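You operate a simulated robot arm through the tools that you are given. There is no shell and no other tool. Be economical: measure what you need, move in short steps, check, and stop when the job is done.

Carry out the task below with a simulated two-armed robot. There is one attempt and no reset: what you move stays moved.

TASK
Unpack the load sensor and stand it on the green pad.
Fine: hold the yellow case still while you open both latches; lay its lid on the work table. Set down upright: load sensor.

Only the result counts: the job must be done as asked and must still hold three seconds after the hand-in. Knocking over, shifting, dropping, spilling or breaking anything else fails it. A push-on lid holds only when it is set on centred and level and pressed home; a screw cap is set on level and turned clockwise until tight.

THE ROBOT
Two 7-joint arms with two-finger parallel grippers on one trunk, on a base that drives. Base frame: it is fixed to the floor where the robot stands at the start and does not move with it; the origin is under the middle of the robot, x ahead of it, y to its left, z up. Readings come in m, rad, newtons and seconds.
The left shoulder is at the start at [0.06, 0.189, 1.203], the right one opposite. With the tool pointing down near the work surface each hand reaches from about 0.1 to 0.64 m from the robot's upright axis, wherever it stands, measured 20 degrees to its own side. Places, roughly: black latch [0.5, 0.3, 0.9]; green pad [0.8, 0.5, 0.8]; red latch [0.5, 0.2, 0.9]; top of the work table [0.7, 0.1, 0.8]. Payload 3.43 kg a hand.
The tool frame of a hand sits at the grasp point between the pads (the TCP): z along the fingers, y along the line on which they close. The tips reach 0.03 m beyond it. Largest opening 0.094 m; finger width 0.028, thickness 0.01; the body of the gripper, 0.05 by 0.096 m, starts 0.055 m behind the TCP.
Orientation is that of the tool frame in the base frame, as a unit quaternion [x, y, z, w]. With the fingers straight down and closing along the base's y, the tool's x points along the base's -x, its y along +y and its z along -z.

THE INTERFACE
- The arms move only by the tool arm_command. It takes "left_deltas", "right_deltas" or both (then of equal length, played together; a hand with none holds still); each is a list of rows, each a list of 6 numbers: the shift along the base's x, y, z in mm, then the turn, a rotation vector about the base's x, y, z in rad. In form: [[dx, dy, dz, rx, ry, rz], ...]. A call has 1 to 12 rows; each row is the pose to reach, as a shift and turn from the pose commanded when the call began. "left_gripper" and "right_gripper" are, for a hand that has rows, the gripper command, from -1 (fully open) to 1 (shut), values between in proportion, set as the call begins (left out, the last holds). Rows are played at 5 a second. More than 0.05 m and 0.15 rad between two rows, or a gripper value outside its range, and nothing of the call is played. Where a pose cannot be reached the arm comes as near as it can. A force on the tool above 60 N (or 10 N above the force at the start of the call, whichever is more), or a blocked arm, ends the call early, and 0.2 s more pass. Each finger travels about 0.153 m/s and halts on what it meets, pressing with about 36 N; the grip force reading is that of the motor and also rises with nothing between the fingers. The clock runs only during rows and for 0.2 s after the last one: add rows that repeat a pose to give the fingers time. The reply holds the time, the measured pose of the TCP, the force on the tool along the base axes, the opening and the grip force, in the units named above and with some noise, with the torque about the TCP (base axes, N m) and any sound that the robot's microphone picked up, and new pictures: "show" is both (left out), scene, wrist or none (wrist: the cameras of the hands that moved).
- Cameras (640 x 400 px; columns grow to the right, rows downward): "scene" is now at [0.0177, 0.043, 1.7591]; the picture's right is [0.37, -0.93, 0.00], its down [-0.72, -0.29, -0.63] and it looks along [0.59, 0.23, -0.78] (base axes); focal length 278 px, centre (320, 200). "left" rides on the left gripper at [0.076, -0.014, -0.102] in its tool frame; the picture's right is [0.18, 0.98, 0.00], its down [-0.75, 0.14, -0.64] and it looks along [-0.63, 0.12, 0.77] (tool axes); focal length 243 px, centre (320, 200). "right" rides on the right gripper at [0.076, 0.014, -0.102] in its tool frame; the picture's right is [-0.18, 0.98, 0.00], its down [-0.75, -0.14, -0.64] and it looks along [-0.63, -0.12, 0.77] (tool axes); focal length 243 px, centre (320, 200). There is no depth. A picture from a camera that has moved, and an enlarged one, comes with that camera's place and axes in the base frame and with its lens. The place of the scene camera against the robot may be out by one fixed shift of up to 0.025 m in any direction.
- slide_trunk(by): slides the trunk up (or, below 0, down) by that many m; the arms and the scene camera ride with it, the base frame stays. It gives what a move gives, with no picture.
- drive_base(legs): drives the robot by 1 to 6 legs, each [ahead, left, turn to the left] in m, m and rad, along the robot's own axes; the way and the turn of a leg run together, so that a leg with both is an arc; at most 1.5 m and 3.142 rad a leg. The arms and the cameras ride along, it lands a little off, and it stops where it bumps. It gives what a move gives, and a new picture of the scene camera.
- aim_head(pan, tilt): turns the head with the scene camera to pan (to the left, within 1.501 rad either way) and tilt (down, from -0.506 to 1.204), counted from straight ahead of the robot. It gives what a move gives, and a new picture of the scene camera.
- close_up(camera, box): a new picture of the part [left, top, right, bottom] of that camera's present view, enlarged. No time passes.
- job_done(): hands the job in; it is judged then, once.

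Work in short steps. Places have to be worked out from the pictures, the camera data and where the tool is seen: move nearer, look again, correct. Check each grasp and each placing, and mend what went wrong. You have 120 turns and 260 pictures in all, those below and enlarged ones among them. Open the grippers and draw the arms clear of the work before you hand the job in, unless the task says otherwise; then end with one line.

The tools are called after "Request:" as name(argument=value, ...) on one line, values as JSON. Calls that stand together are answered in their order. arm_command: Moves the arms, as the interface text tells. Its arguments: {"type":"object","properties":{"left_deltas":{"type":"array","items":{"type":"array","items":{"type":"number"}}},"left_gripper":{"type":"number"},"right_deltas":{"type":"array","items":{"type":"array","items":{"type":"number"}}},"right_gripper":{"type":"number"},"show":{"type":"string","enum":["both","scene","wrist","none"]}},"required":[]} The other tools are called the same way: slide_trunk (by) slides the trunk up or down; drive_base (legs) drives the base; aim_head (pan, tilt) turns the head that bears the scene camera; close_up (camera, box) takes an enlarged picture of a part of a camera's view; job_done () hands the job in.

At the start:

```text
t: 0.0
left_tcp_pos: [0.3363, 0.436, 1.0948]
left_tool_rot: [0.0, 1.0, 0.0, -0.001]
left_wrist_force: [0.5, 0.0, 0.8]
left_torque: [-0.01, 0.01, 0.01]
left_grip_width: 0.0939
left_gripper_force: 0.0
right_tcp_pos: [0.3482, 0.0178, 1.1147]
right_tool_rot: [0.001, 1.0, 0.0, 0.001]
right_wrist_force: [0.4, 0.1, 0.6]
right_torque: [0.02, 0.0, 0.0]
right_grip_width: 0.0941
right_gripper_force: 0.0
trunk travel left (down, up): [-0.875, 0.115]
robot x, y, heading: [0.0007, -0.0008, 0.0]
head pan, tilt: [0.38, 0.887]
```

scene: 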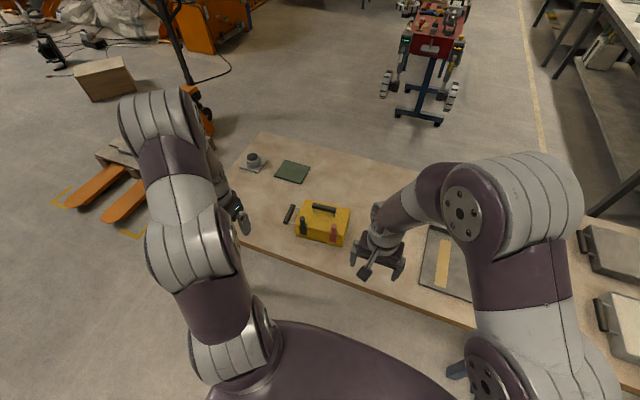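
right: 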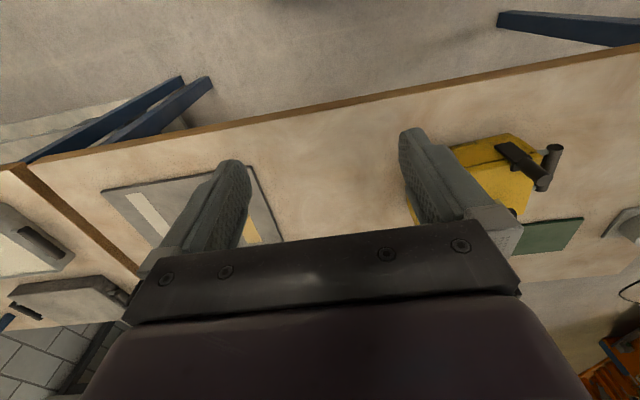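
left: 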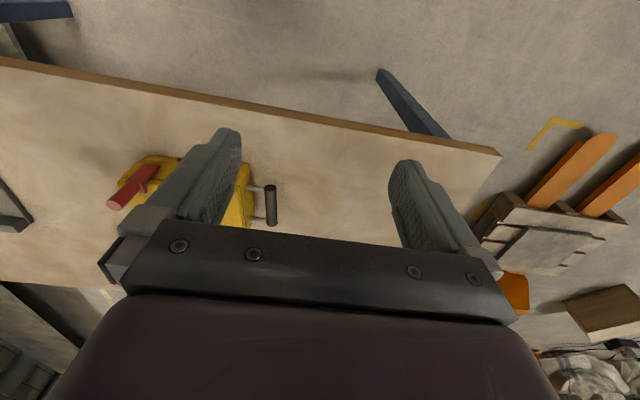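

Let me look closely at the case in the scene camera.

Request:
close_up(camera="scene", box=[230, 140, 370, 250])

Request:
close_up(camera="left", box=[90, 130, 290, 255])

Request:
close_up(camera="right", box=[420, 110, 640, 250])

```text
3.64 times, centred on (300, 195) of scene
camera zoom: at [0.0177, 0.043, 1.7591], right [0.37, -0.93, 0.0], down [-0.72, -0.29, -0.63], along [0.59, 0.23, -0.78], focal length 1011 px, centre (393, 218)
```

zoom: 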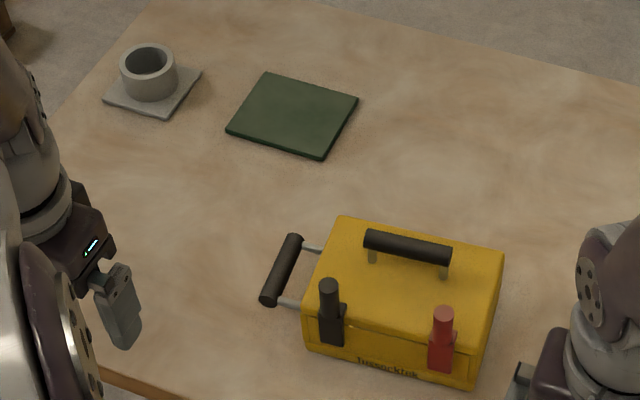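

```text
3.20 times, centred on (190, 192) of left
camera zoom: at [0.2597, 0.422, 1.1971], right [-0.18, 0.98, 0.0], down [0.75, 0.14, 0.64], along [0.63, 0.12, -0.77], focal length 776 px, centre (736, 224)
```

zoom: 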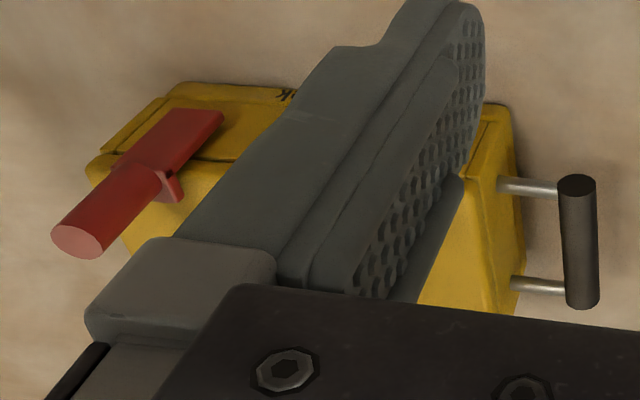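

```text
2.86 times, centred on (530, 180) of right
camera zoom: at [0.2727, 0.0315, 1.218], right [0.18, 0.98, 0.0], down [0.75, -0.14, 0.64], along [0.63, -0.12, -0.77], focal length 693 px, centre (-280, 257)
```

zoom: 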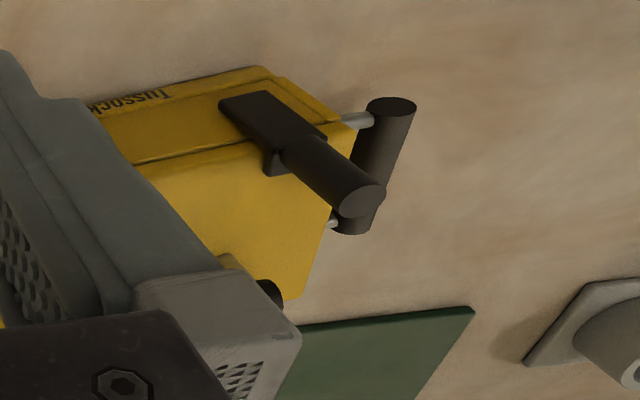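

The case has a side handle on its left, two latches on the front, and a carry handle on the lid. It's slightly out of comfortable reach, so I drive left and a little ahead.

Request:
drive_base(legs=[[0.0, 0.2, 0.0], [0.08, 0.0, 0.0]])

Request:
aim_head(pan=0.1, tilt=0.95)

```text
t: 2.3
left_tcp_pos: [0.4144, 0.6349, 1.0962]
left_tool_rot: [0.001, 1.0, 0.0, 0.001]
left_wrist_force: [-0.6, 0.7, -0.1]
left_torque: [0.01, 0.0, 0.03]
left_grip_width: 0.0941
left_gripper_force: 0.1
right_tcp_pos: [0.4273, 0.2179, 1.1146]
right_tool_rot: [0.001, 1.0, 0.0, 0.0]
right_wrist_force: [0.1, -0.5, -0.3]
right_torque: [0.01, -0.01, 0.02]
right_grip_width: 0.0942
right_gripper_force: 0.1
trunk travel left (down, up): [-0.875, 0.115]
robot x, y, heading: [0.0781, 0.2009, -0.004]
head pan, tilt: [0.38, 0.887]
camera scene: at [0.0945, 0.2438, 1.7592], right [0.37, -0.93, 0.0], down [-0.72, -0.29, -0.63], along [0.59, 0.23, -0.77], focal length 278 px, centre (320, 200)
```

scene: 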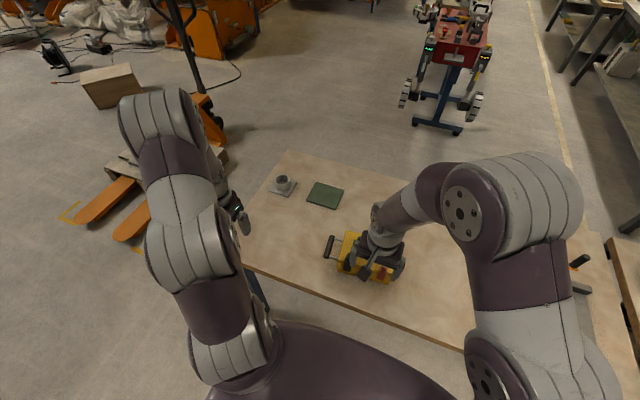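

```text
t: 3.0
left_tcp_pos: [0.4188, 0.6354, 1.0947]
left_tool_rot: [0.0, 1.0, 0.001, -0.001]
left_wrist_force: [0.5, -0.7, -0.3]
left_torque: [-0.01, 0.01, 0.01]
left_grip_width: 0.0939
left_gripper_force: 0.0
right_tcp_pos: [0.4304, 0.2191, 1.1131]
right_tool_rot: [0.0, 1.0, 0.0, -0.001]
right_wrist_force: [0.6, 0.5, -0.2]
right_torque: [-0.01, -0.03, 0.0]
right_grip_width: 0.0942
right_gripper_force: 0.2
trunk travel left (down, up): [-0.875, 0.115]
robot x, y, heading: [0.0801, 0.1998, 0.001]
head pan, tilt: [0.099, 0.949]
camera scene: at [0.102, 0.223, 1.7544], right [0.1, -1.0, 0.0], down [-0.81, -0.08, -0.58], along [0.58, 0.06, -0.81], focal length 278 px, centre (320, 200)
```

scene: 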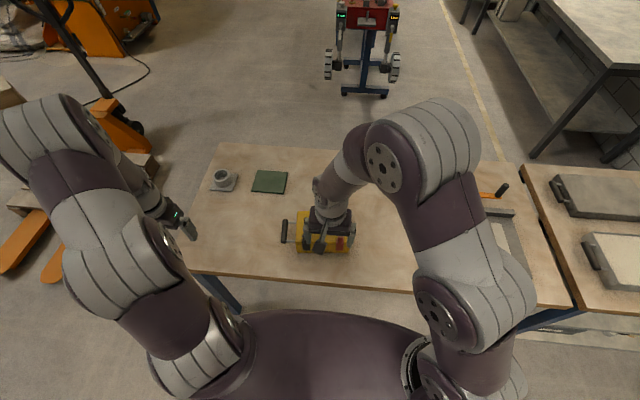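

The right arm now blocks the case, so I move it aside and back to view both cameras.

Request:
arm_command(right_deltas=[[-30, -40, 0, 0, 0, 0], [-60, -80, 0, 0, 0, 0], [-90, -110, 0, 0, 0, 0], [-90, -110, 0, 0, 0, 0]], show="wrist")

Request:
close_up(camera="scene", box=[190, 150, 390, 275])

Request:
close_up(camera="left", box=[0, 80, 240, 230])

```text
t: 4.0
left_tcp_pos: [0.4167, 0.6364, 1.0944]
left_tool_rot: [0.001, 1.0, 0.0, 0.0]
left_wrist_force: [0.1, -0.7, -0.5]
left_torque: [-0.01, 0.04, 0.0]
left_grip_width: 0.0941
left_gripper_force: 0.0
right_tcp_pos: [0.3394, 0.1077, 1.1127]
right_tool_rot: [0.001, 1.0, 0.0, 0.0]
right_wrist_force: [-0.4, -0.6, -0.2]
right_torque: [0.01, 0.0, 0.01]
right_grip_width: 0.0937
right_gripper_force: 0.0
trunk travel left (down, up): [-0.875, 0.115]
robot x, y, heading: [0.0785, 0.2005, -0.007]
head pan, tilt: [0.099, 0.949]
camera right: at [0.2634, 0.1213, 1.2164], right [0.19, 0.98, 0.0], down [0.75, -0.14, 0.64], along [0.63, -0.12, -0.77], focal length 243 px, centre (320, 200)
```

right: 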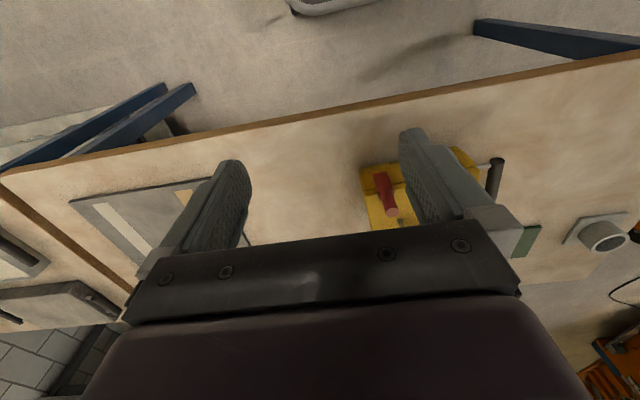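

```text
3.20 times, centred on (290, 212) of scene
camera zoom: at [0.0998, 0.2228, 1.7545], right [0.1, -1.0, 0.0], down [-0.81, -0.08, -0.58], along [0.58, 0.06, -0.81], focal length 890 px, centre (416, 160)
```

zoom: 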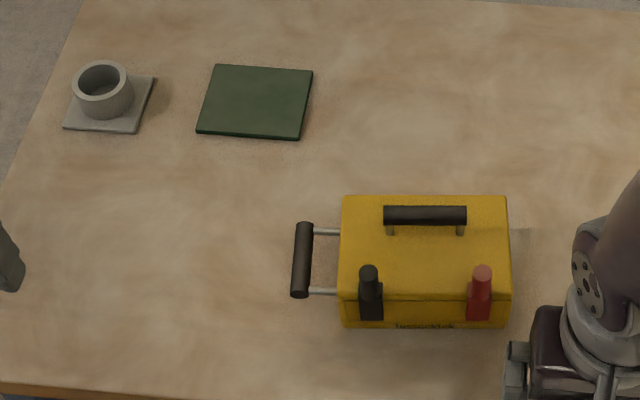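

```text
2.67 times, centred on (120, 155) of left
camera zoom: at [0.3409, 0.6223, 1.197], right [-0.18, 0.98, 0.0], down [0.75, 0.14, 0.64], along [0.63, 0.12, -0.77], focal length 647 px, centre (853, 320)
```

zoom: 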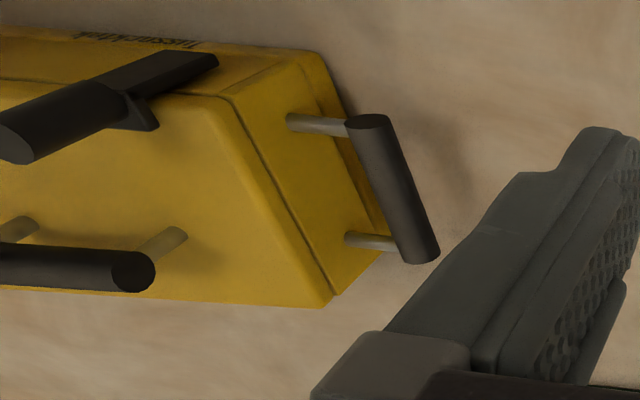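

Both views give the side bar at about (0.57, 0.394, ~0.86), with the case yawed about 0.1 rad. I move the left hand above the bar and bring the right hand over to face the latches.

Request:
arm_command(left_deltas=[[22, -34, -15, 0, 0, 0], [44, -69, -30, 0, 0, 0.05], [66, -104, -45, 0, 0, 0.1], [88, -139, -60, 0, 0, 0.1], [110, -174, -75, 0, 0, 0.1], [132, -209, -90, 0, 0, 0.1], [153, -242, -105, 0, 0, 0.1], [153, -242, -105, 0, 0, 0.1]], right_deltas=[[-10, 20, -10, 0, 0, 0], [-20, 40, -20, 0, 0, 0], [-30, 60, -30, 0, 0, 0], [-40, 80, -40, 0, 0, 0], [-40, 100, -50, 0, 0, 0], [-40, 100, -50, 0, 0, 0], [-40, 100, -50, 0, 0, 0], [-40, 100, -50, 0, 0, 0]])

```text
t: 4.6
left_tcp_pos: [0.4466, 0.5867, 1.0743]
left_tool_rot: [-0.009, 1.0, 0.0, 0.0]
left_wrist_force: [-0.3, -0.4, 0.3]
left_torque: [0.0, -0.02, -0.04]
left_grip_width: 0.0938
left_gripper_force: 0.1
right_tcp_pos: [0.3319, 0.1364, 1.1007]
right_tool_rot: [-0.002, 1.0, 0.004, 0.005]
right_wrist_force: [5.4, 2.0, 1.7]
right_torque: [-0.19, 0.78, -0.27]
right_grip_width: 0.0942
right_gripper_force: 0.1
trunk travel left (down, up): [-0.875, 0.115]
robot x, y, heading: [0.0799, 0.2033, -0.009]
head pan, tilt: [0.099, 0.949]
stopped in row 2 (right hand): the force on the tool passed its limit at 113 N (the readings are from after the stop); the commanded pose is now the measured one
camera scene: at [0.1011, 0.2221, 1.7545], right [0.1, -1.0, 0.0], down [-0.81, -0.08, -0.58], along [0.58, 0.06, -0.81], focal length 278 px, centre (320, 200)
camera right: at [0.254, 0.1496, 1.2033], right [0.18, 0.98, 0.01], down [0.75, -0.14, 0.65], along [0.64, -0.11, -0.76], focal length 243 px, centre (320, 200)
camera left: at [0.3715, 0.5721, 1.1768], right [-0.2, 0.98, 0.0], down [0.75, 0.15, 0.64], along [0.63, 0.13, -0.77], focal length 243 px, centre (320, 200)
```

scene: 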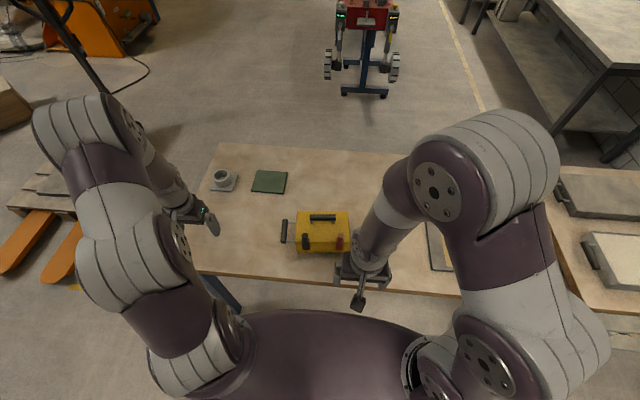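
right: 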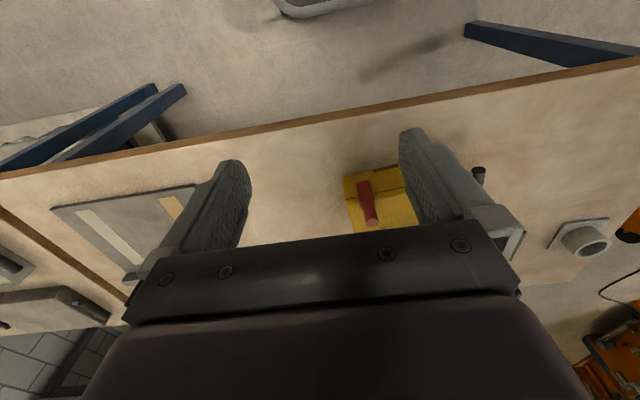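
left: 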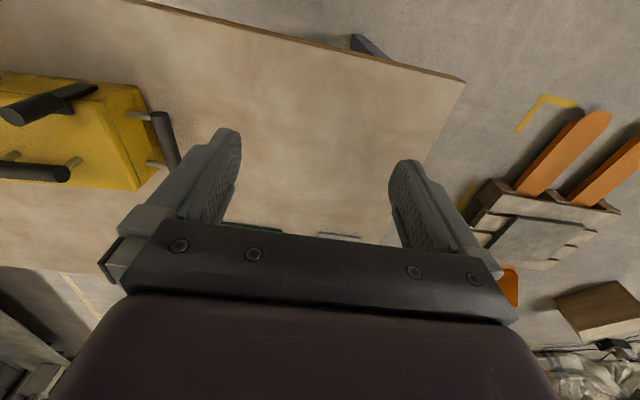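

The right hand met something, likely the robot's own body, when moving back. I move it forward away from the body and continue the left hand alone.

Request:
arm_command(right_deltas=[[20, -20, 10, 0, 0, 0], [40, -30, 20, 0, 0, 0], [40, -30, 20, 0, 0, 0]], show="none")

Request:
arm_command(left_deltas=[[21, -32, -15, 0, 0, 0.04], [42, -64, -30, 0, 0, 0.08], [63, -96, -45, 0, 0, 0.08], [84, -128, -60, 0, 0, 0.08], [105, -160, -75, 0, 0, 0.08], [124, -193, -88, 0, 0, 0.08], [124, -193, -88, 0, 0, 0.08]])

```text
t: 5.4
left_tcp_pos: [0.4444, 0.5877, 1.0754]
left_tool_rot: [-0.009, 1.0, -0.001, -0.001]
left_wrist_force: [0.3, 0.4, 0.1]
left_torque: [0.0, 0.02, 0.0]
left_grip_width: 0.0943
left_gripper_force: 0.0
right_tcp_pos: [0.3696, 0.1053, 1.1201]
right_tool_rot: [-0.002, 1.0, 0.003, 0.004]
right_wrist_force: [-1.2, 0.2, 0.2]
right_torque: [-0.02, -0.03, -0.01]
right_grip_width: 0.0942
right_gripper_force: 0.1
trunk travel left (down, up): [-0.875, 0.115]
robot x, y, heading: [0.0824, 0.1985, -0.003]
head pan, tilt: [0.099, 0.949]
```

```text
t: 7.0
left_tcp_pos: [0.569, 0.3967, 0.9842]
left_tool_rot: [-0.048, 0.999, 0.0, -0.001]
left_wrist_force: [0.6, -0.3, -0.2]
left_torque: [-0.03, 0.04, 0.02]
left_grip_width: 0.094
left_gripper_force: 0.0
right_tcp_pos: [0.3692, 0.106, 1.1208]
right_tool_rot: [-0.002, 1.0, 0.002, 0.006]
right_wrist_force: [-0.1, 0.2, -0.4]
right_torque: [-0.02, 0.0, 0.03]
right_grip_width: 0.094
right_gripper_force: 0.1
trunk travel left (down, up): [-0.875, 0.115]
robot x, y, heading: [0.0815, 0.1996, -0.004]
head pan, tilt: [0.099, 0.949]
camera scene: at [0.099, 0.2231, 1.7545], right [0.1, -1.0, 0.0], down [-0.81, -0.08, -0.58], along [0.58, 0.06, -0.81], focal length 278 px, centre (320, 200)
camera left: at [0.4948, 0.3754, 1.0871], right [-0.28, 0.96, 0.0], down [0.74, 0.21, 0.64], along [0.62, 0.18, -0.77], focal length 243 px, centre (320, 200)
```

scene: 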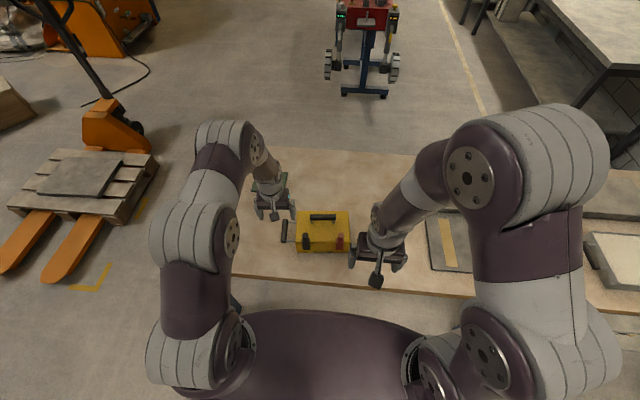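
left: 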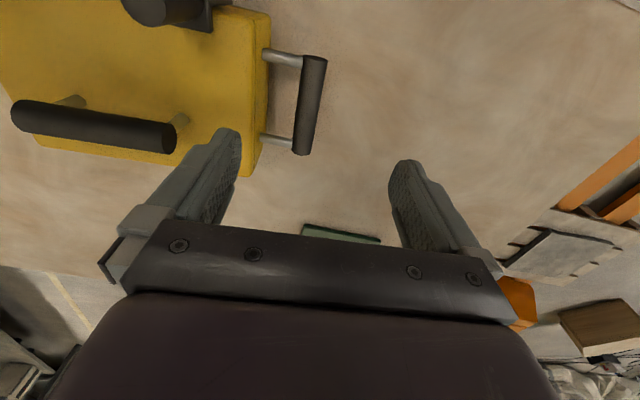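

The bar centre comes out at (0.576, 0.388, 0.858) with yaw about 0.12, and there's a 3 cm gap between it and the case. I narrow the fingers to about 4 cm and descend partway to check the alignment.

Request:
arm_command(left_deltas=[[7, -8, 0, 0, 0, 0.025], [7, -8, -20, 0, 0, 0.025], [7, -8, -50, 0, 0, 0.025], [7, -8, -70, 0, 0, 0.025], [7, -8, -70, 0, 0, 0.025]], left_gripper=0.15, show="wrist")

Request:
close_up(camera="scene", box=[230, 170, 390, 270])

```text
t: 8.2
left_tcp_pos: [0.5773, 0.3856, 0.9163]
left_tool_rot: [-0.061, 0.998, 0.001, 0.0]
left_wrist_force: [-0.4, 0.8, -0.3]
left_torque: [0.0, 0.02, 0.0]
left_grip_width: 0.0401
left_gripper_force: 0.1
right_tcp_pos: [0.3694, 0.1054, 1.1198]
right_tool_rot: [-0.003, 1.0, 0.002, 0.006]
right_wrist_force: [-0.2, 0.4, -0.5]
right_torque: [0.02, -0.04, 0.0]
right_grip_width: 0.0942
right_gripper_force: 0.0
trunk travel left (down, up): [-0.875, 0.115]
robot x, y, heading: [0.082, 0.2005, 0.001]
head pan, tilt: [0.099, 0.949]
camera left: at [0.5041, 0.3627, 1.0189], right [-0.3, 0.95, 0.0], down [0.73, 0.23, 0.64], along [0.61, 0.19, -0.77], focal length 243 px, centre (320, 200)
```

left: 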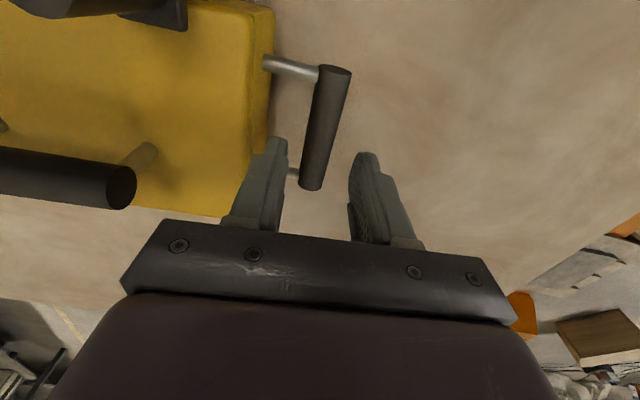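

```text
4.00 times, centred on (310, 220) of scene
camera zoom: at [0.0989, 0.2225, 1.7545], right [0.1, -1.0, 0.0], down [-0.81, -0.08, -0.58], along [0.58, 0.06, -0.81], focal length 1112 px, centre (360, 120)
```

zoom: 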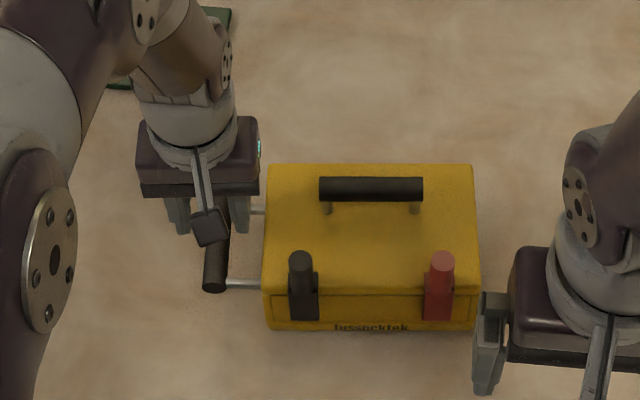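

The bar sits between the fingers, so I descend the rest, checking the force, then close.

Request:
arm_command(left_deltas=[[-4, 1, -25, 0, 0, 0], [-4, 1, -45, 0, 0, 0], [-4, 1, -56, 0, 0, 0], [-4, 1, -56, 0, 0, 0]], show="wrist")

```text
t: 9.2
left_tcp_pos: [0.5736, 0.387, 0.8608]
left_tool_rot: [-0.061, 0.998, 0.0, 0.001]
left_wrist_force: [-0.2, -0.1, -0.2]
left_torque: [0.01, 0.05, -0.01]
left_grip_width: 0.04
left_gripper_force: 0.0
right_tcp_pos: [0.3696, 0.1051, 1.1199]
right_tool_rot: [-0.003, 1.0, 0.002, 0.005]
right_wrist_force: [-0.8, -0.3, 0.8]
right_torque: [0.01, -0.01, 0.01]
right_grip_width: 0.094
right_gripper_force: 0.0
trunk travel left (down, up): [-0.875, 0.115]
robot x, y, heading: [0.0813, 0.2027, -0.004]
head pan, tilt: [0.099, 0.949]
camera left: at [0.5007, 0.3644, 0.9634], right [-0.3, 0.95, 0.0], down [0.73, 0.23, 0.64], along [0.61, 0.19, -0.77], focal length 243 px, centre (320, 200)
```

left: 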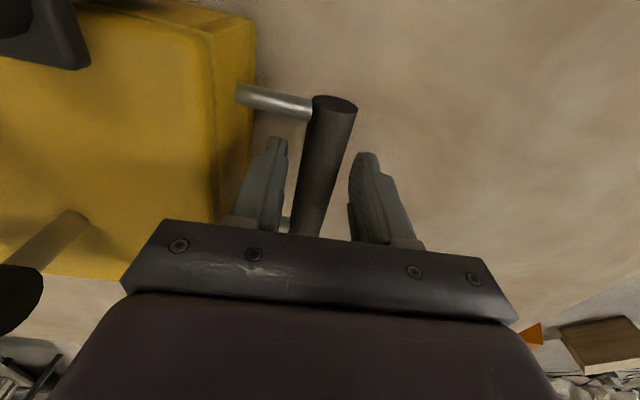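

The bar is between the fingers at the right height, so I close the left gripper.

Request:
arm_command(left_deltas=[[0, 0, 0, 0, 0, 0], [0, 0, 0, 0, 0, 0], [0, 0, 0, 0, 0, 0]], left_gripper=1, show="wrist")

```text
t: 10.0
left_tcp_pos: [0.5731, 0.3869, 0.8608]
left_tool_rot: [-0.061, 0.998, 0.0, -0.001]
left_wrist_force: [-1.5, -2.4, 0.5]
left_torque: [0.0, 0.02, -0.51]
left_grip_width: 0.0218
left_gripper_force: 36.1
right_tcp_pos: [0.3705, 0.1049, 1.1203]
right_tool_rot: [-0.003, 1.0, 0.002, 0.006]
right_wrist_force: [-0.3, -0.6, 0.3]
right_torque: [0.03, -0.02, -0.01]
right_grip_width: 0.094
right_gripper_force: 0.0
trunk travel left (down, up): [-0.875, 0.115]
robot x, y, heading: [0.0776, 0.1981, -0.002]
head pan, tilt: [0.099, 0.949]
camera left: at [0.5002, 0.3641, 0.9636], right [-0.3, 0.95, 0.0], down [0.73, 0.23, 0.64], along [0.61, 0.19, -0.77], focal length 243 px, centre (320, 200)
```

left: 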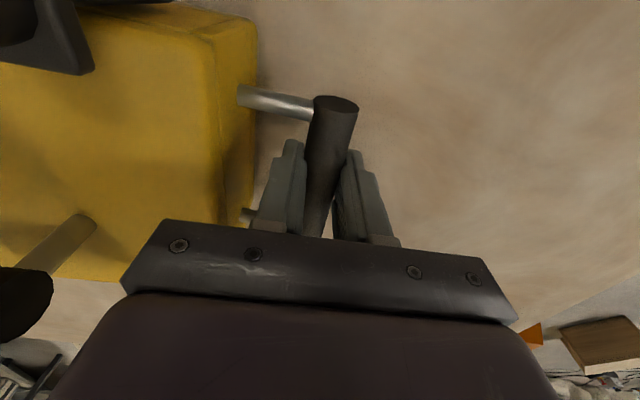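

The bar is held with 36 N at 22 mm. Next I inspect the latches closely.

Request:
close_up(camera="scene", box=[285, 205, 365, 255])

Request:
close_up(camera="right", box=[330, 120, 530, 245])

Request:
close_up(camera="left", box=[0, 0, 160, 100])

```text
8.00 times, centred on (325, 230) of scene
camera zoom: at [0.0991, 0.222, 1.7545], right [0.1, -1.0, 0.0], down [-0.81, -0.08, -0.58], along [0.58, 0.06, -0.81], focal length 2224 px, centre (280, -40)
```

zoom: 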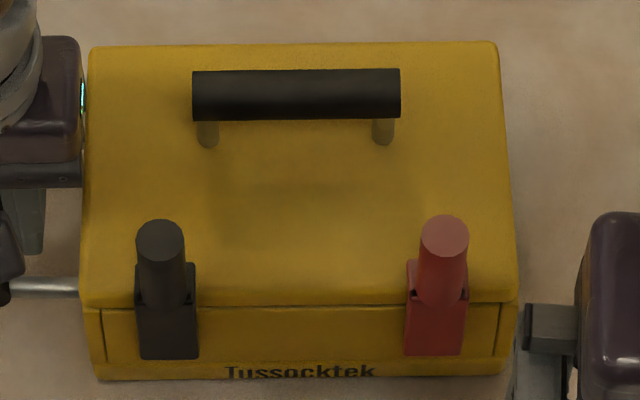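

```text
3.20 times, centred on (430, 182) of right
camera zoom: at [0.2923, 0.1183, 1.2231], right [0.18, 0.98, 0.01], down [0.75, -0.14, 0.65], along [0.64, -0.11, -0.76], focal length 776 px, centre (-32, 256)
```

zoom: 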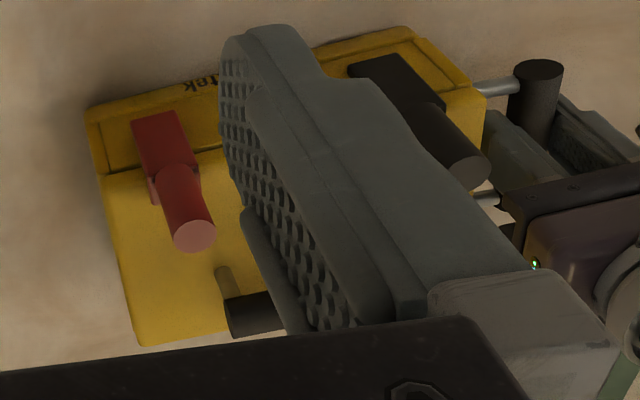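

```text
4.00 times, centred on (80, 50) of left
camera zoom: at [0.5002, 0.3641, 0.9636], right [-0.3, 0.95, 0.0], down [0.73, 0.23, 0.64], along [0.61, 0.19, -0.77], focal length 970 px, centre (1280, 800)
```

zoom: 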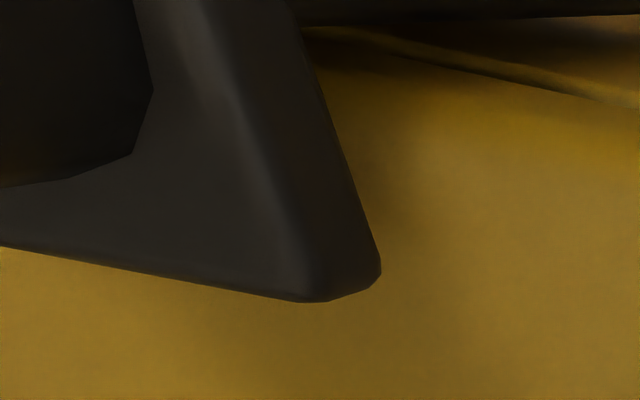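

Triangulating with both cameras puts the red knob top near (0.536, 0.183, 0.94) and the black one near (0.522, 0.303, 0.94). Both levers stand upright at the front face. I turn the right hand 90° so its body is slim along y and its camera sees the levers from the side.

Request:
arm_command(right_deltas=[[5, 0, 0, 0, 0, 0.145], [15, 0, 0, 0, 0, 0.29], [25, 0, 0, 0, 0, 0.435], [35, 0, 0, 0, 0, 0.58], [50, 0, 0, 0, 0, 0.725], [65, 0, 0, 0, 0, 0.87], [80, 0, 0, 0, 0, 1.015], [95, 0, 0, 0, 0, 1.16], [110, 0, 0, 0, 0, 1.3], [125, 0, 0, 0, 0, 1.44], [140, 10, -20, 0, 0, 1.57], [140, 10, -20, 0, 0, 1.57]], right_gripper=1)

```text
t: 12.6
left_tcp_pos: [0.5742, 0.3865, 0.8612]
left_tool_rot: [-0.062, 0.998, 0.0, -0.001]
left_wrist_force: [-0.8, 1.6, -0.2]
left_torque: [0.0, 0.28, -0.17]
left_grip_width: 0.0213
left_gripper_force: 35.9
right_tcp_pos: [0.5104, 0.116, 1.0992]
right_tool_rot: [0.709, -0.705, -0.006, -0.001]
right_wrist_force: [0.3, 0.2, 0.8]
right_torque: [-0.01, 0.0, 0.01]
right_grip_width: 0.0002
right_gripper_force: 33.0
trunk travel left (down, up): [-0.875, 0.115]
robot x, y, heading: [0.0817, 0.1992, -0.002]
head pan, tilt: [0.099, 0.949]
camera scene: at [0.0996, 0.2227, 1.7545], right [0.1, -1.0, 0.0], down [-0.81, -0.08, -0.58], along [0.58, 0.06, -0.81], focal length 278 px, centre (320, 200)
camera right: at [0.4964, 0.0391, 1.2019], right [-0.98, 0.18, 0.01], down [0.14, 0.75, 0.65], along [0.11, 0.64, -0.76], focal length 243 px, centre (320, 200)
```

scene: 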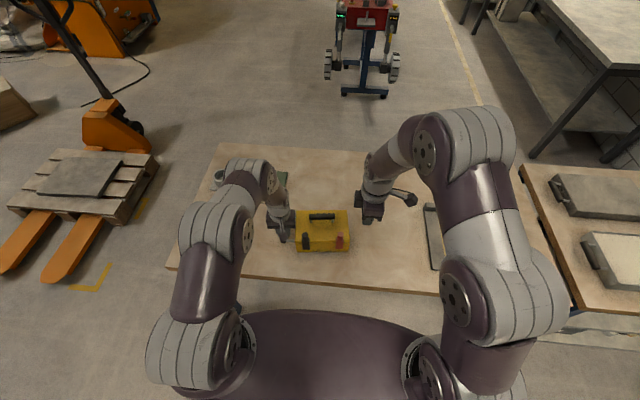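
right: 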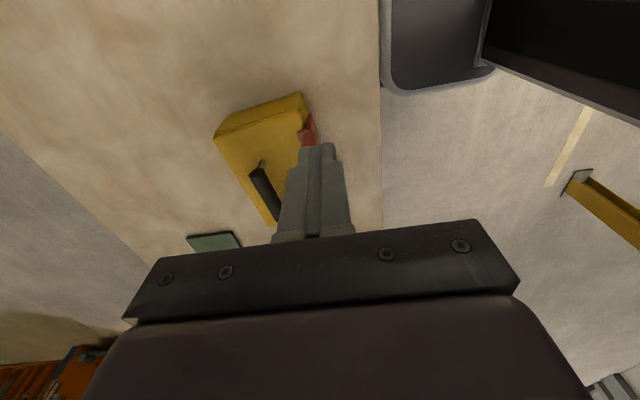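

I lower the hand to the right of the case for a side view of the latches.

Request:
arm_command(right_deltas=[[20, -10, -35, 0, 0, 0], [40, -20, -70, 0, 0, 0], [60, -30, -105, 0, 0, 0], [70, -40, -120, 0, 0, 0], [70, -40, -120, 0, 0, 0]], show="wrist")

Request:
close_up(camera="right", box=[240, 50, 400, 150])

```text
t: 13.8
left_tcp_pos: [0.5748, 0.3871, 0.8616]
left_tool_rot: [-0.061, 0.998, 0.0, -0.001]
left_wrist_force: [-0.6, 2.1, 0.2]
left_torque: [-0.02, 0.15, -0.19]
left_grip_width: 0.0217
left_gripper_force: 36.1
right_tcp_pos: [0.5806, 0.0772, 0.9784]
right_tool_rot: [0.709, -0.705, -0.004, -0.002]
right_wrist_force: [-0.3, 1.0, 0.2]
right_torque: [0.04, 0.0, -0.01]
right_grip_width: 0.0003
right_gripper_force: 32.7
trunk travel left (down, up): [-0.875, 0.115]
robot x, y, heading: [0.079, 0.1987, -0.005]
head pan, tilt: [0.099, 0.949]
camera right: at [0.5666, -0.0008, 1.0816], right [-0.98, 0.18, 0.01], down [0.14, 0.75, 0.65], along [0.11, 0.64, -0.76], focal length 243 px, centre (320, 200)
```

right: 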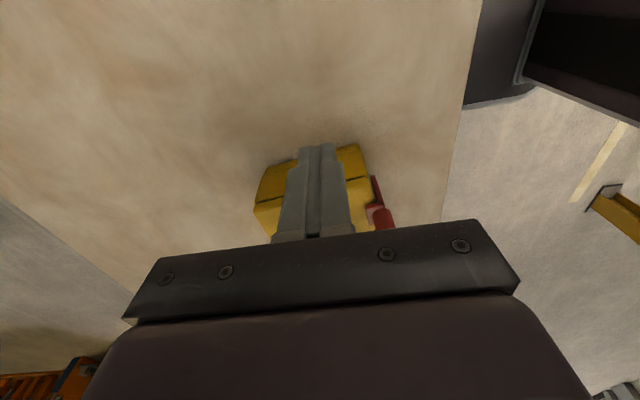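

```text
4.00 times, centred on (320, 100) of right
camera zoom: at [0.5666, -0.0008, 1.0816], right [-0.98, 0.18, 0.01], down [0.14, 0.75, 0.65], along [0.11, 0.64, -0.76], focal length 970 px, centre (320, 600)
```

zoom: 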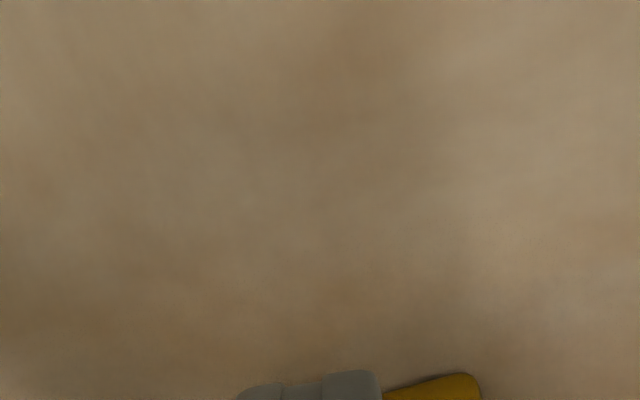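

Request:
close_up(camera="right", box=[240, 130, 416, 240])

```text
3.64 times, centred on (328, 185) of right
camera zoom: at [0.5666, -0.0008, 1.0816], right [-0.98, 0.18, 0.01], down [0.14, 0.75, 0.65], along [0.11, 0.64, -0.76], focal length 882 px, centre (291, 254)
```

zoom: 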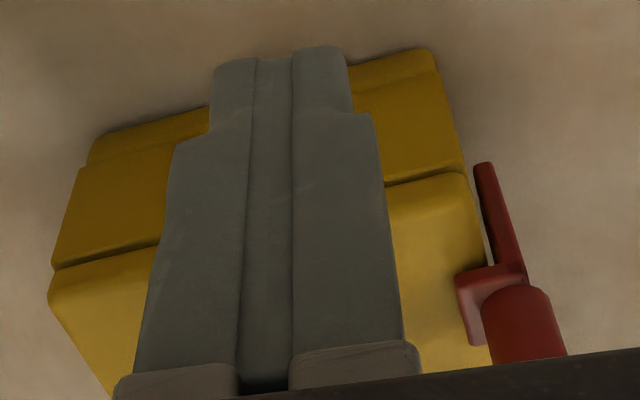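

The side view shows a plate on the front face, with a hook block over the lid edge and a knob standing at x≈0.532, so the lever should swing out and down. I'll bring the closed fingers behind the red knob.

Request:
arm_command(right_deltas=[[0, 0, 40, 0, 0, 0], [-5, 20, 55, 0, 0, 0], [-10, 60, 55, 0, 0, 0], [-15, 106, 55, 0, 0, 0], [-15, 106, 30, 0, 0, 0], [-15, 106, 0, 0, 0, 0], [-15, 106, 0, 0, 0, 0]], show="wrist")

Request:
close_up(camera="scene", box=[285, 190, 381, 250])

```text
t: 15.4
left_tcp_pos: [0.5738, 0.3875, 0.8606]
left_tool_rot: [-0.061, 0.998, 0.0, -0.001]
left_wrist_force: [-0.5, 0.6, 0.6]
left_torque: [0.01, 0.08, -0.13]
left_grip_width: 0.0215
left_gripper_force: 36.1
right_tcp_pos: [0.564, 0.1839, 0.9799]
right_tool_rot: [0.709, -0.705, -0.006, -0.002]
right_wrist_force: [0.2, -0.7, 0.1]
right_torque: [-0.02, -0.01, 0.0]
right_grip_width: 0.0
right_gripper_force: 33.1
trunk travel left (down, up): [-0.875, 0.115]
robot x, y, heading: [0.0785, 0.2003, -0.004]
head pan, tilt: [0.099, 0.949]
camera right: at [0.5513, 0.1058, 1.0828], right [-0.98, 0.18, 0.01], down [0.14, 0.75, 0.65], along [0.11, 0.64, -0.76], focal length 243 px, centre (320, 200)
```

right: 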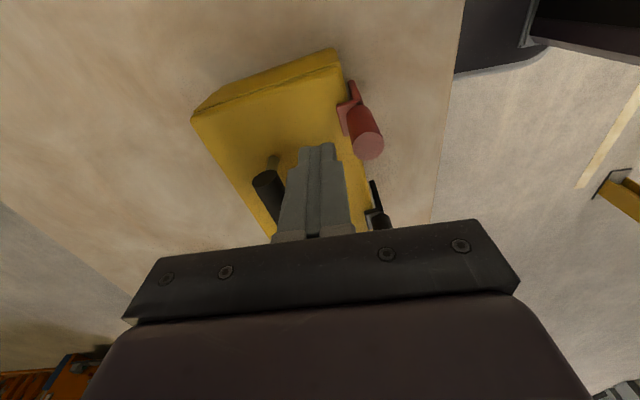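

```text
6.67 times, centred on (333, 220) of scene
camera zoom: at [0.0994, 0.2226, 1.7545], right [0.1, -1.0, 0.0], down [-0.81, -0.08, -0.58], along [0.58, 0.06, -0.81], focal length 1853 px, centre (233, 67)
```

zoom: 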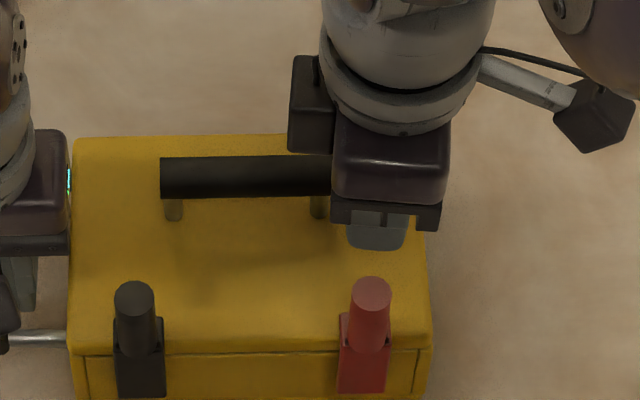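

The knob top measures (0.534, 0.183, 0.946). I lower behind it and pull gently toward the robot.

Request:
arm_command(right_deltas=[[0, 0, -20, 0, 0, 0], [0, 0, -36, 0, 0, 0], [-8, 0, -36, 0, 0, 0], [-14, 0, -36, 0, 0, 0], [-20, 0, -36, 0, 0, 0], [-26, 0, -37, 0, 0, 0], [-26, 0, -37, 0, 0, 0]], show="wrist")

Request:
close_up(camera="scene", box=[285, 190, 381, 250])

```text
t: 17.0
left_tcp_pos: [0.5745, 0.3863, 0.8614]
left_tool_rot: [-0.061, 0.998, -0.001, -0.001]
left_wrist_force: [-0.7, -0.6, 0.6]
left_torque: [-0.06, 0.41, -0.35]
left_grip_width: 0.0215
left_gripper_force: 36.4
right_tcp_pos: [0.5382, 0.1823, 0.9441]
right_tool_rot: [0.709, -0.705, -0.006, -0.001]
right_wrist_force: [2.1, 0.8, 2.3]
right_torque: [0.03, -0.04, -0.04]
right_grip_width: 0.0
right_gripper_force: 33.1
trunk travel left (down, up): [-0.875, 0.115]
robot x, y, heading: [0.0808, 0.2015, -0.001]
head pan, tilt: [0.099, 0.949]
camera right: at [0.5249, 0.1043, 1.0461], right [-0.98, 0.18, 0.01], down [0.14, 0.75, 0.65], along [0.11, 0.64, -0.76], focal length 243 px, centre (320, 200)
```

right: 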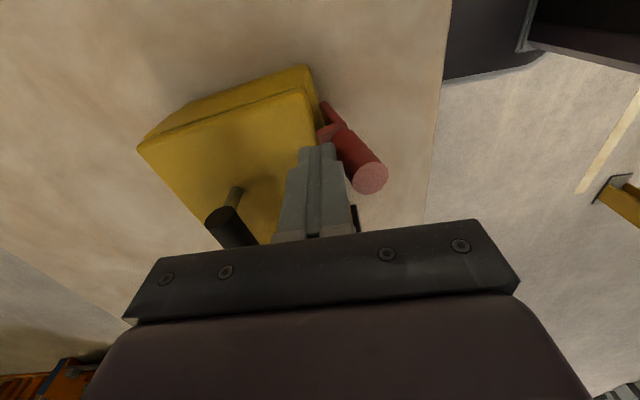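

```text
6.67 times, centred on (333, 220) of scene
camera zoom: at [0.0995, 0.2227, 1.7545], right [0.1, -1.0, 0.0], down [-0.81, -0.08, -0.58], along [0.58, 0.06, -0.81], focal length 1853 px, centre (233, 67)
```

zoom: 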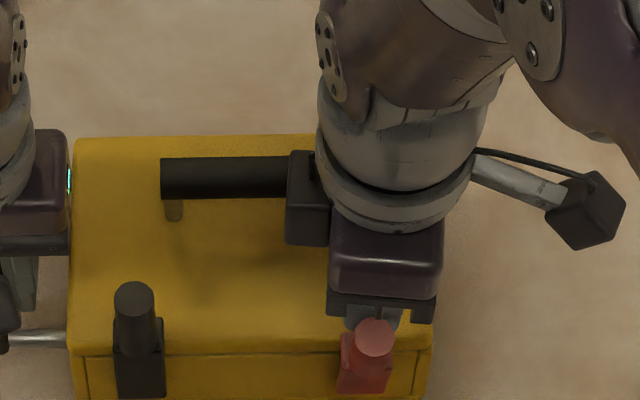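

The lever swings outward easily. I continue along the arc.

Request:
arm_command(right_deltas=[[-15, 0, 0, 0, 0, 0], [-29, 0, 0, 0, 0, 0], [-46, 0, -8, 0, 0, 0], [-62, 0, -17, 0, 0, 0], [-70, 0, -26, 0, 0, 0], [-75, 0, -34, 0, 0, 0], [-75, 0, -34, 0, 0, 0]], show="wrist")

Request:
close_up(camera="scene", box=[285, 190, 397, 260])

```text
t: 18.4
left_tcp_pos: [0.5689, 0.3858, 0.8697]
left_tool_rot: [-0.059, 0.998, 0.001, 0.004]
left_wrist_force: [-15.1, 2.3, 43.5]
left_torque: [0.45, 0.53, -1.11]
left_grip_width: 0.0231
left_gripper_force: 36.0
right_tcp_pos: [0.4658, 0.184, 0.921]
right_tool_rot: [0.709, -0.705, 0.001, -0.016]
right_wrist_force: [-0.7, -11.3, 45.8]
right_torque: [-0.54, 0.42, 0.06]
right_grip_width: 0.0
right_gripper_force: 33.0
trunk travel left (down, up): [-0.875, 0.115]
robot x, y, heading: [0.0806, 0.2006, -0.004]
head pan, tilt: [0.099, 0.949]
stopped in row 6 (right hand): the force on the tool passed its limit at 63 N (the readings are from after the stop); the commanded pose is now the measured one
camera right: at [0.4496, 0.1049, 1.0224], right [-0.98, 0.18, -0.02], down [0.12, 0.74, 0.66], along [0.13, 0.65, -0.75], focal length 243 px, centre (320, 200)
```

right: 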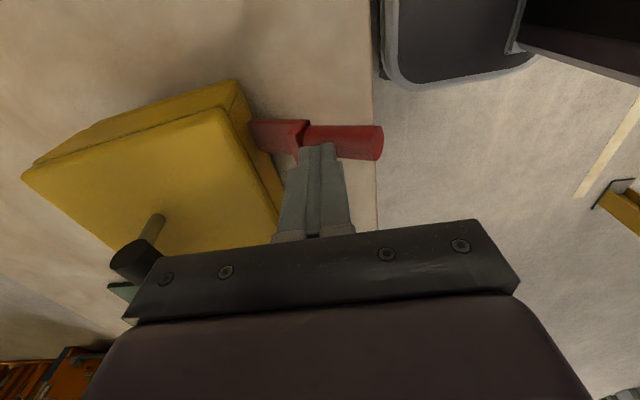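

```text
5.71 times, centred on (341, 225) of scene
camera zoom: at [0.0851, 0.2183, 1.7553], right [0.1, -1.0, 0.0], down [-0.8, -0.08, -0.59], along [0.59, 0.06, -0.81], focal length 1588 px, centre (200, 57)
```

zoom: 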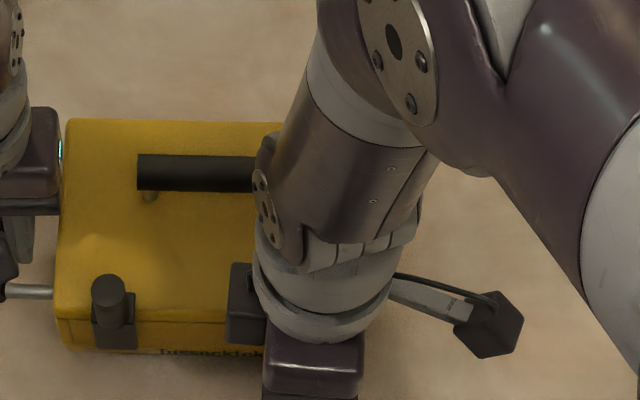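

The lever is fully swung out and I was pressing on its stop. I release upward right away.

Request:
arm_command(right_deltas=[[0, 0, 15, 0, 0, 0], [0, 0, 45, 0, 0, 0], [0, 0, 90, 0, 0, 0], [0, 0, 90, 0, 0, 0]], show="wrist")

Request:
close_up(camera="scene", box=[265, 190, 377, 260])

```text
t: 19.4
left_tcp_pos: [0.5743, 0.3862, 0.8605]
left_tool_rot: [-0.061, 0.998, 0.0, -0.002]
left_wrist_force: [-2.1, -0.8, -5.9]
left_torque: [0.33, -0.2, -0.36]
left_grip_width: 0.0217
left_gripper_force: 36.2
right_tcp_pos: [0.4694, 0.1851, 1.0056]
right_tool_rot: [0.709, -0.705, -0.003, -0.009]
right_wrist_force: [0.4, -0.1, -0.3]
right_torque: [0.01, 0.0, 0.01]
right_grip_width: 0.0001
right_gripper_force: 33.3
trunk travel left (down, up): [-0.875, 0.115]
robot x, y, heading: [0.0791, 0.2011, -0.0]
head pan, tilt: [0.099, 0.949]
camera right: at [0.4546, 0.1059, 1.1078], right [-0.98, 0.18, -0.01], down [0.13, 0.74, 0.66], along [0.12, 0.64, -0.76], focal length 243 px, centre (320, 200)
```

right: 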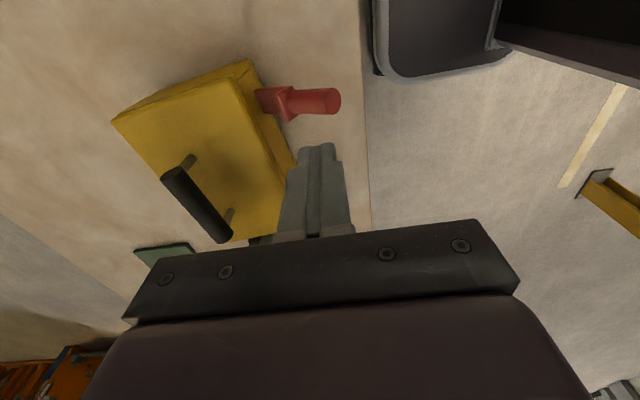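

```text
5.71 times, centred on (321, 225) of scene
camera zoom: at [0.1002, 0.2229, 1.7542], right [0.1, -1.0, 0.0], down [-0.81, -0.08, -0.58], along [0.58, 0.06, -0.81], focal length 1588 px, centre (314, 57)
```

zoom: 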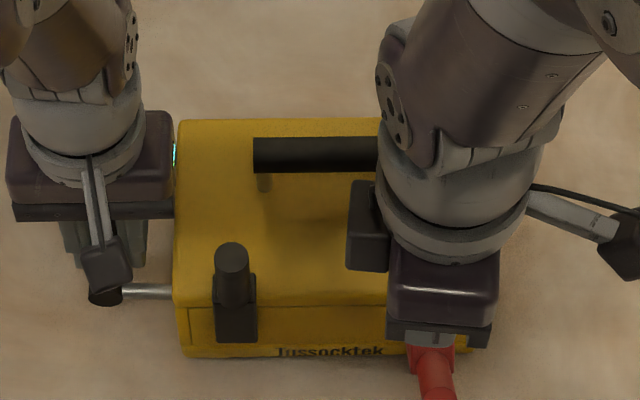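

The red latch is open and the case is back in place. For the black latch I tilt the right hand 0.3 rad to keep clear of the left wrist, and hover behind the knob.

Request:
arm_command(right_deltas=[[25, 20, 10, 0.1, 0, 0], [50, 45, 10, 0.2, 0, 0], [83, 70, 10, 0.3, 0, 0], [83, 103, 0, 0.3, 0, 0], [83, 103, -15, 0.3, 0, 0], [83, 103, -15, 0.3, 0, 0]])

Request:
close_up(camera="scene", box=[265, 190, 377, 260])

```text
t: 20.8
left_tcp_pos: [0.5755, 0.3876, 0.8621]
left_tool_rot: [-0.062, 0.998, -0.001, -0.001]
left_wrist_force: [0.1, -0.7, -2.9]
left_torque: [-0.07, 0.27, 0.06]
left_grip_width: 0.0212
left_gripper_force: 36.2
right_tcp_pos: [0.5561, 0.2858, 0.988]
right_tool_rot: [0.699, -0.697, -0.108, -0.116]
right_wrist_force: [1.1, 0.2, 0.7]
right_torque: [-0.02, 0.01, 0.02]
right_grip_width: 0.0001
right_gripper_force: 33.6
trunk travel left (down, up): [-0.875, 0.115]
robot x, y, heading: [0.0828, 0.198, 0.001]
head pan, tilt: [0.099, 0.949]
camera scene: at [0.1, 0.2227, 1.7545], right [0.1, -1.0, 0.0], down [-0.81, -0.08, -0.58], along [0.58, 0.06, -0.81], focal length 278 px, centre (320, 200)
camera right: at [0.5407, 0.1829, 1.0631], right [-0.98, 0.17, 0.05], down [0.13, 0.52, 0.85], along [0.12, 0.84, -0.53], focal length 243 px, centre (320, 200)
```

scene: 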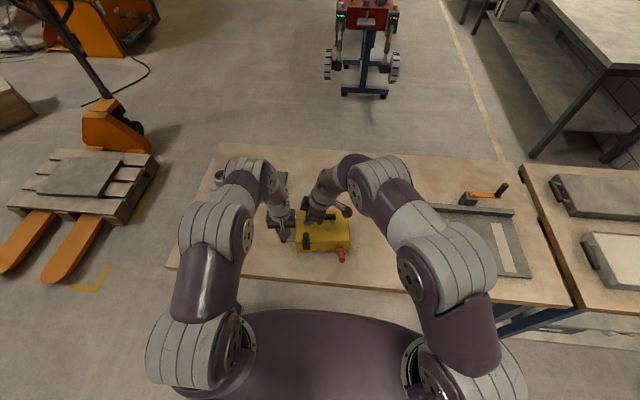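
right: 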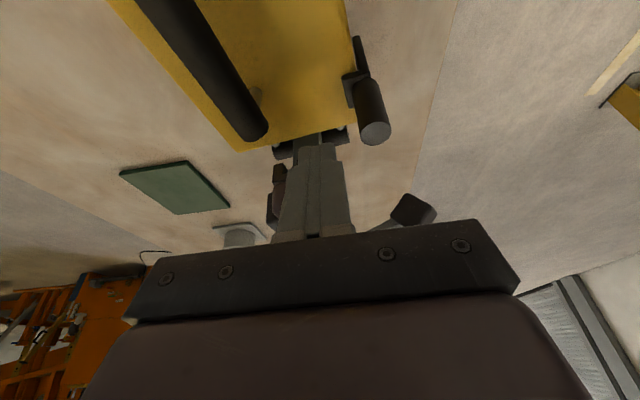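

```text
5.71 times, centred on (321, 225) of scene
camera zoom: at [0.1, 0.2227, 1.7545], right [0.1, -1.0, 0.0], down [-0.81, -0.08, -0.58], along [0.58, 0.06, -0.81], focal length 1588 px, centre (314, 57)
```

zoom: 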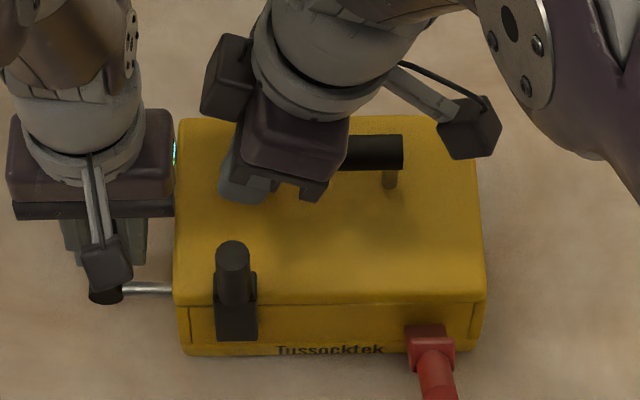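

The knob top is at (0.519, 0.297, 0.945). I lower the fingertip behind it and pull along a shallower arc, stopping a bit earlier than last time.

Request:
arm_command(right_deltas=[[0, 0, -20, 0, 0, 0], [-8, 0, -42, 0, 0, 0], [-20, 0, -42, 0, 0, 0], [-31, 0, -42, 0, 0, 0], [-46, 0, -42, 0, 0, 0], [-61, 0, -44, 0, 0, 0], [-76, 0, -50, 0, 0, 0], [-91, 0, -55, 0, 0, 0], [-101, 0, -60, 0, 0, 0], [-101, 0, -60, 0, 0, 0]], show="wrist")

Request:
close_up(camera="scene", box=[265, 190, 377, 260])

```text
t: 23.0
left_tcp_pos: [0.5698, 0.3846, 0.8643]
left_tool_rot: [-0.06, 0.998, 0.0, -0.002]
left_wrist_force: [-30.2, -14.5, 13.2]
left_torque: [-0.24, -0.94, -0.99]
left_grip_width: 0.0229
left_gripper_force: 36.0
right_tcp_pos: [0.4547, 0.2885, 0.9344]
right_tool_rot: [0.699, -0.697, -0.107, -0.122]
right_wrist_force: [28.4, 9.8, 17.2]
right_torque: [0.34, -0.7, -0.15]
right_grip_width: 0.0
right_gripper_force: 32.9
trunk travel left (down, up): [-0.875, 0.115]
robot x, y, heading: [0.0807, 0.2004, -0.003]
head pan, tilt: [0.099, 0.949]
camera right: at [0.4382, 0.1831, 1.0084], right [-0.98, 0.18, 0.04], down [0.12, 0.51, 0.85], along [0.13, 0.84, -0.52], focal length 243 px, centre (320, 200)
```

right: 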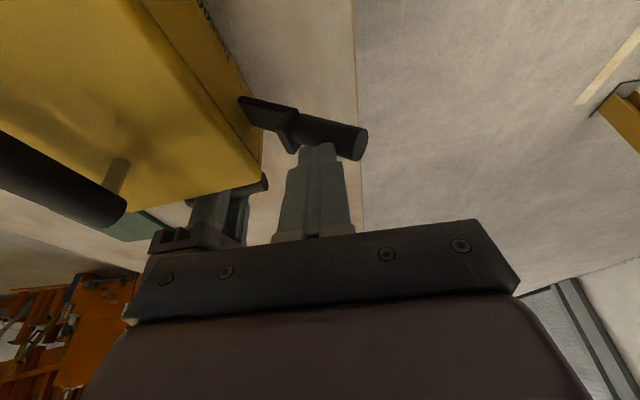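

```text
5.71 times, centred on (321, 225) of scene
camera zoom: at [0.0954, 0.2198, 1.755], right [0.1, -1.0, 0.0], down [-0.81, -0.08, -0.58], along [0.58, 0.06, -0.81], focal length 1588 px, centre (314, 57)
```

zoom: 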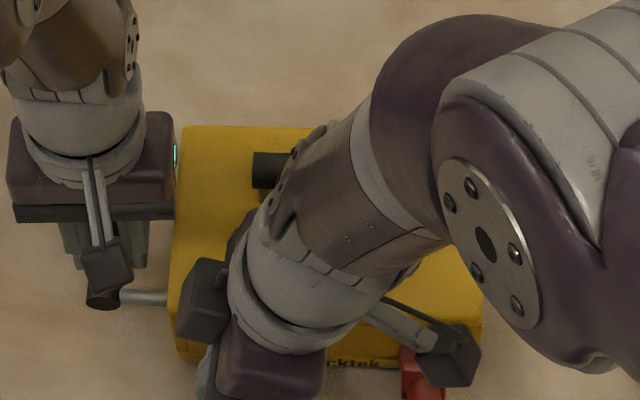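

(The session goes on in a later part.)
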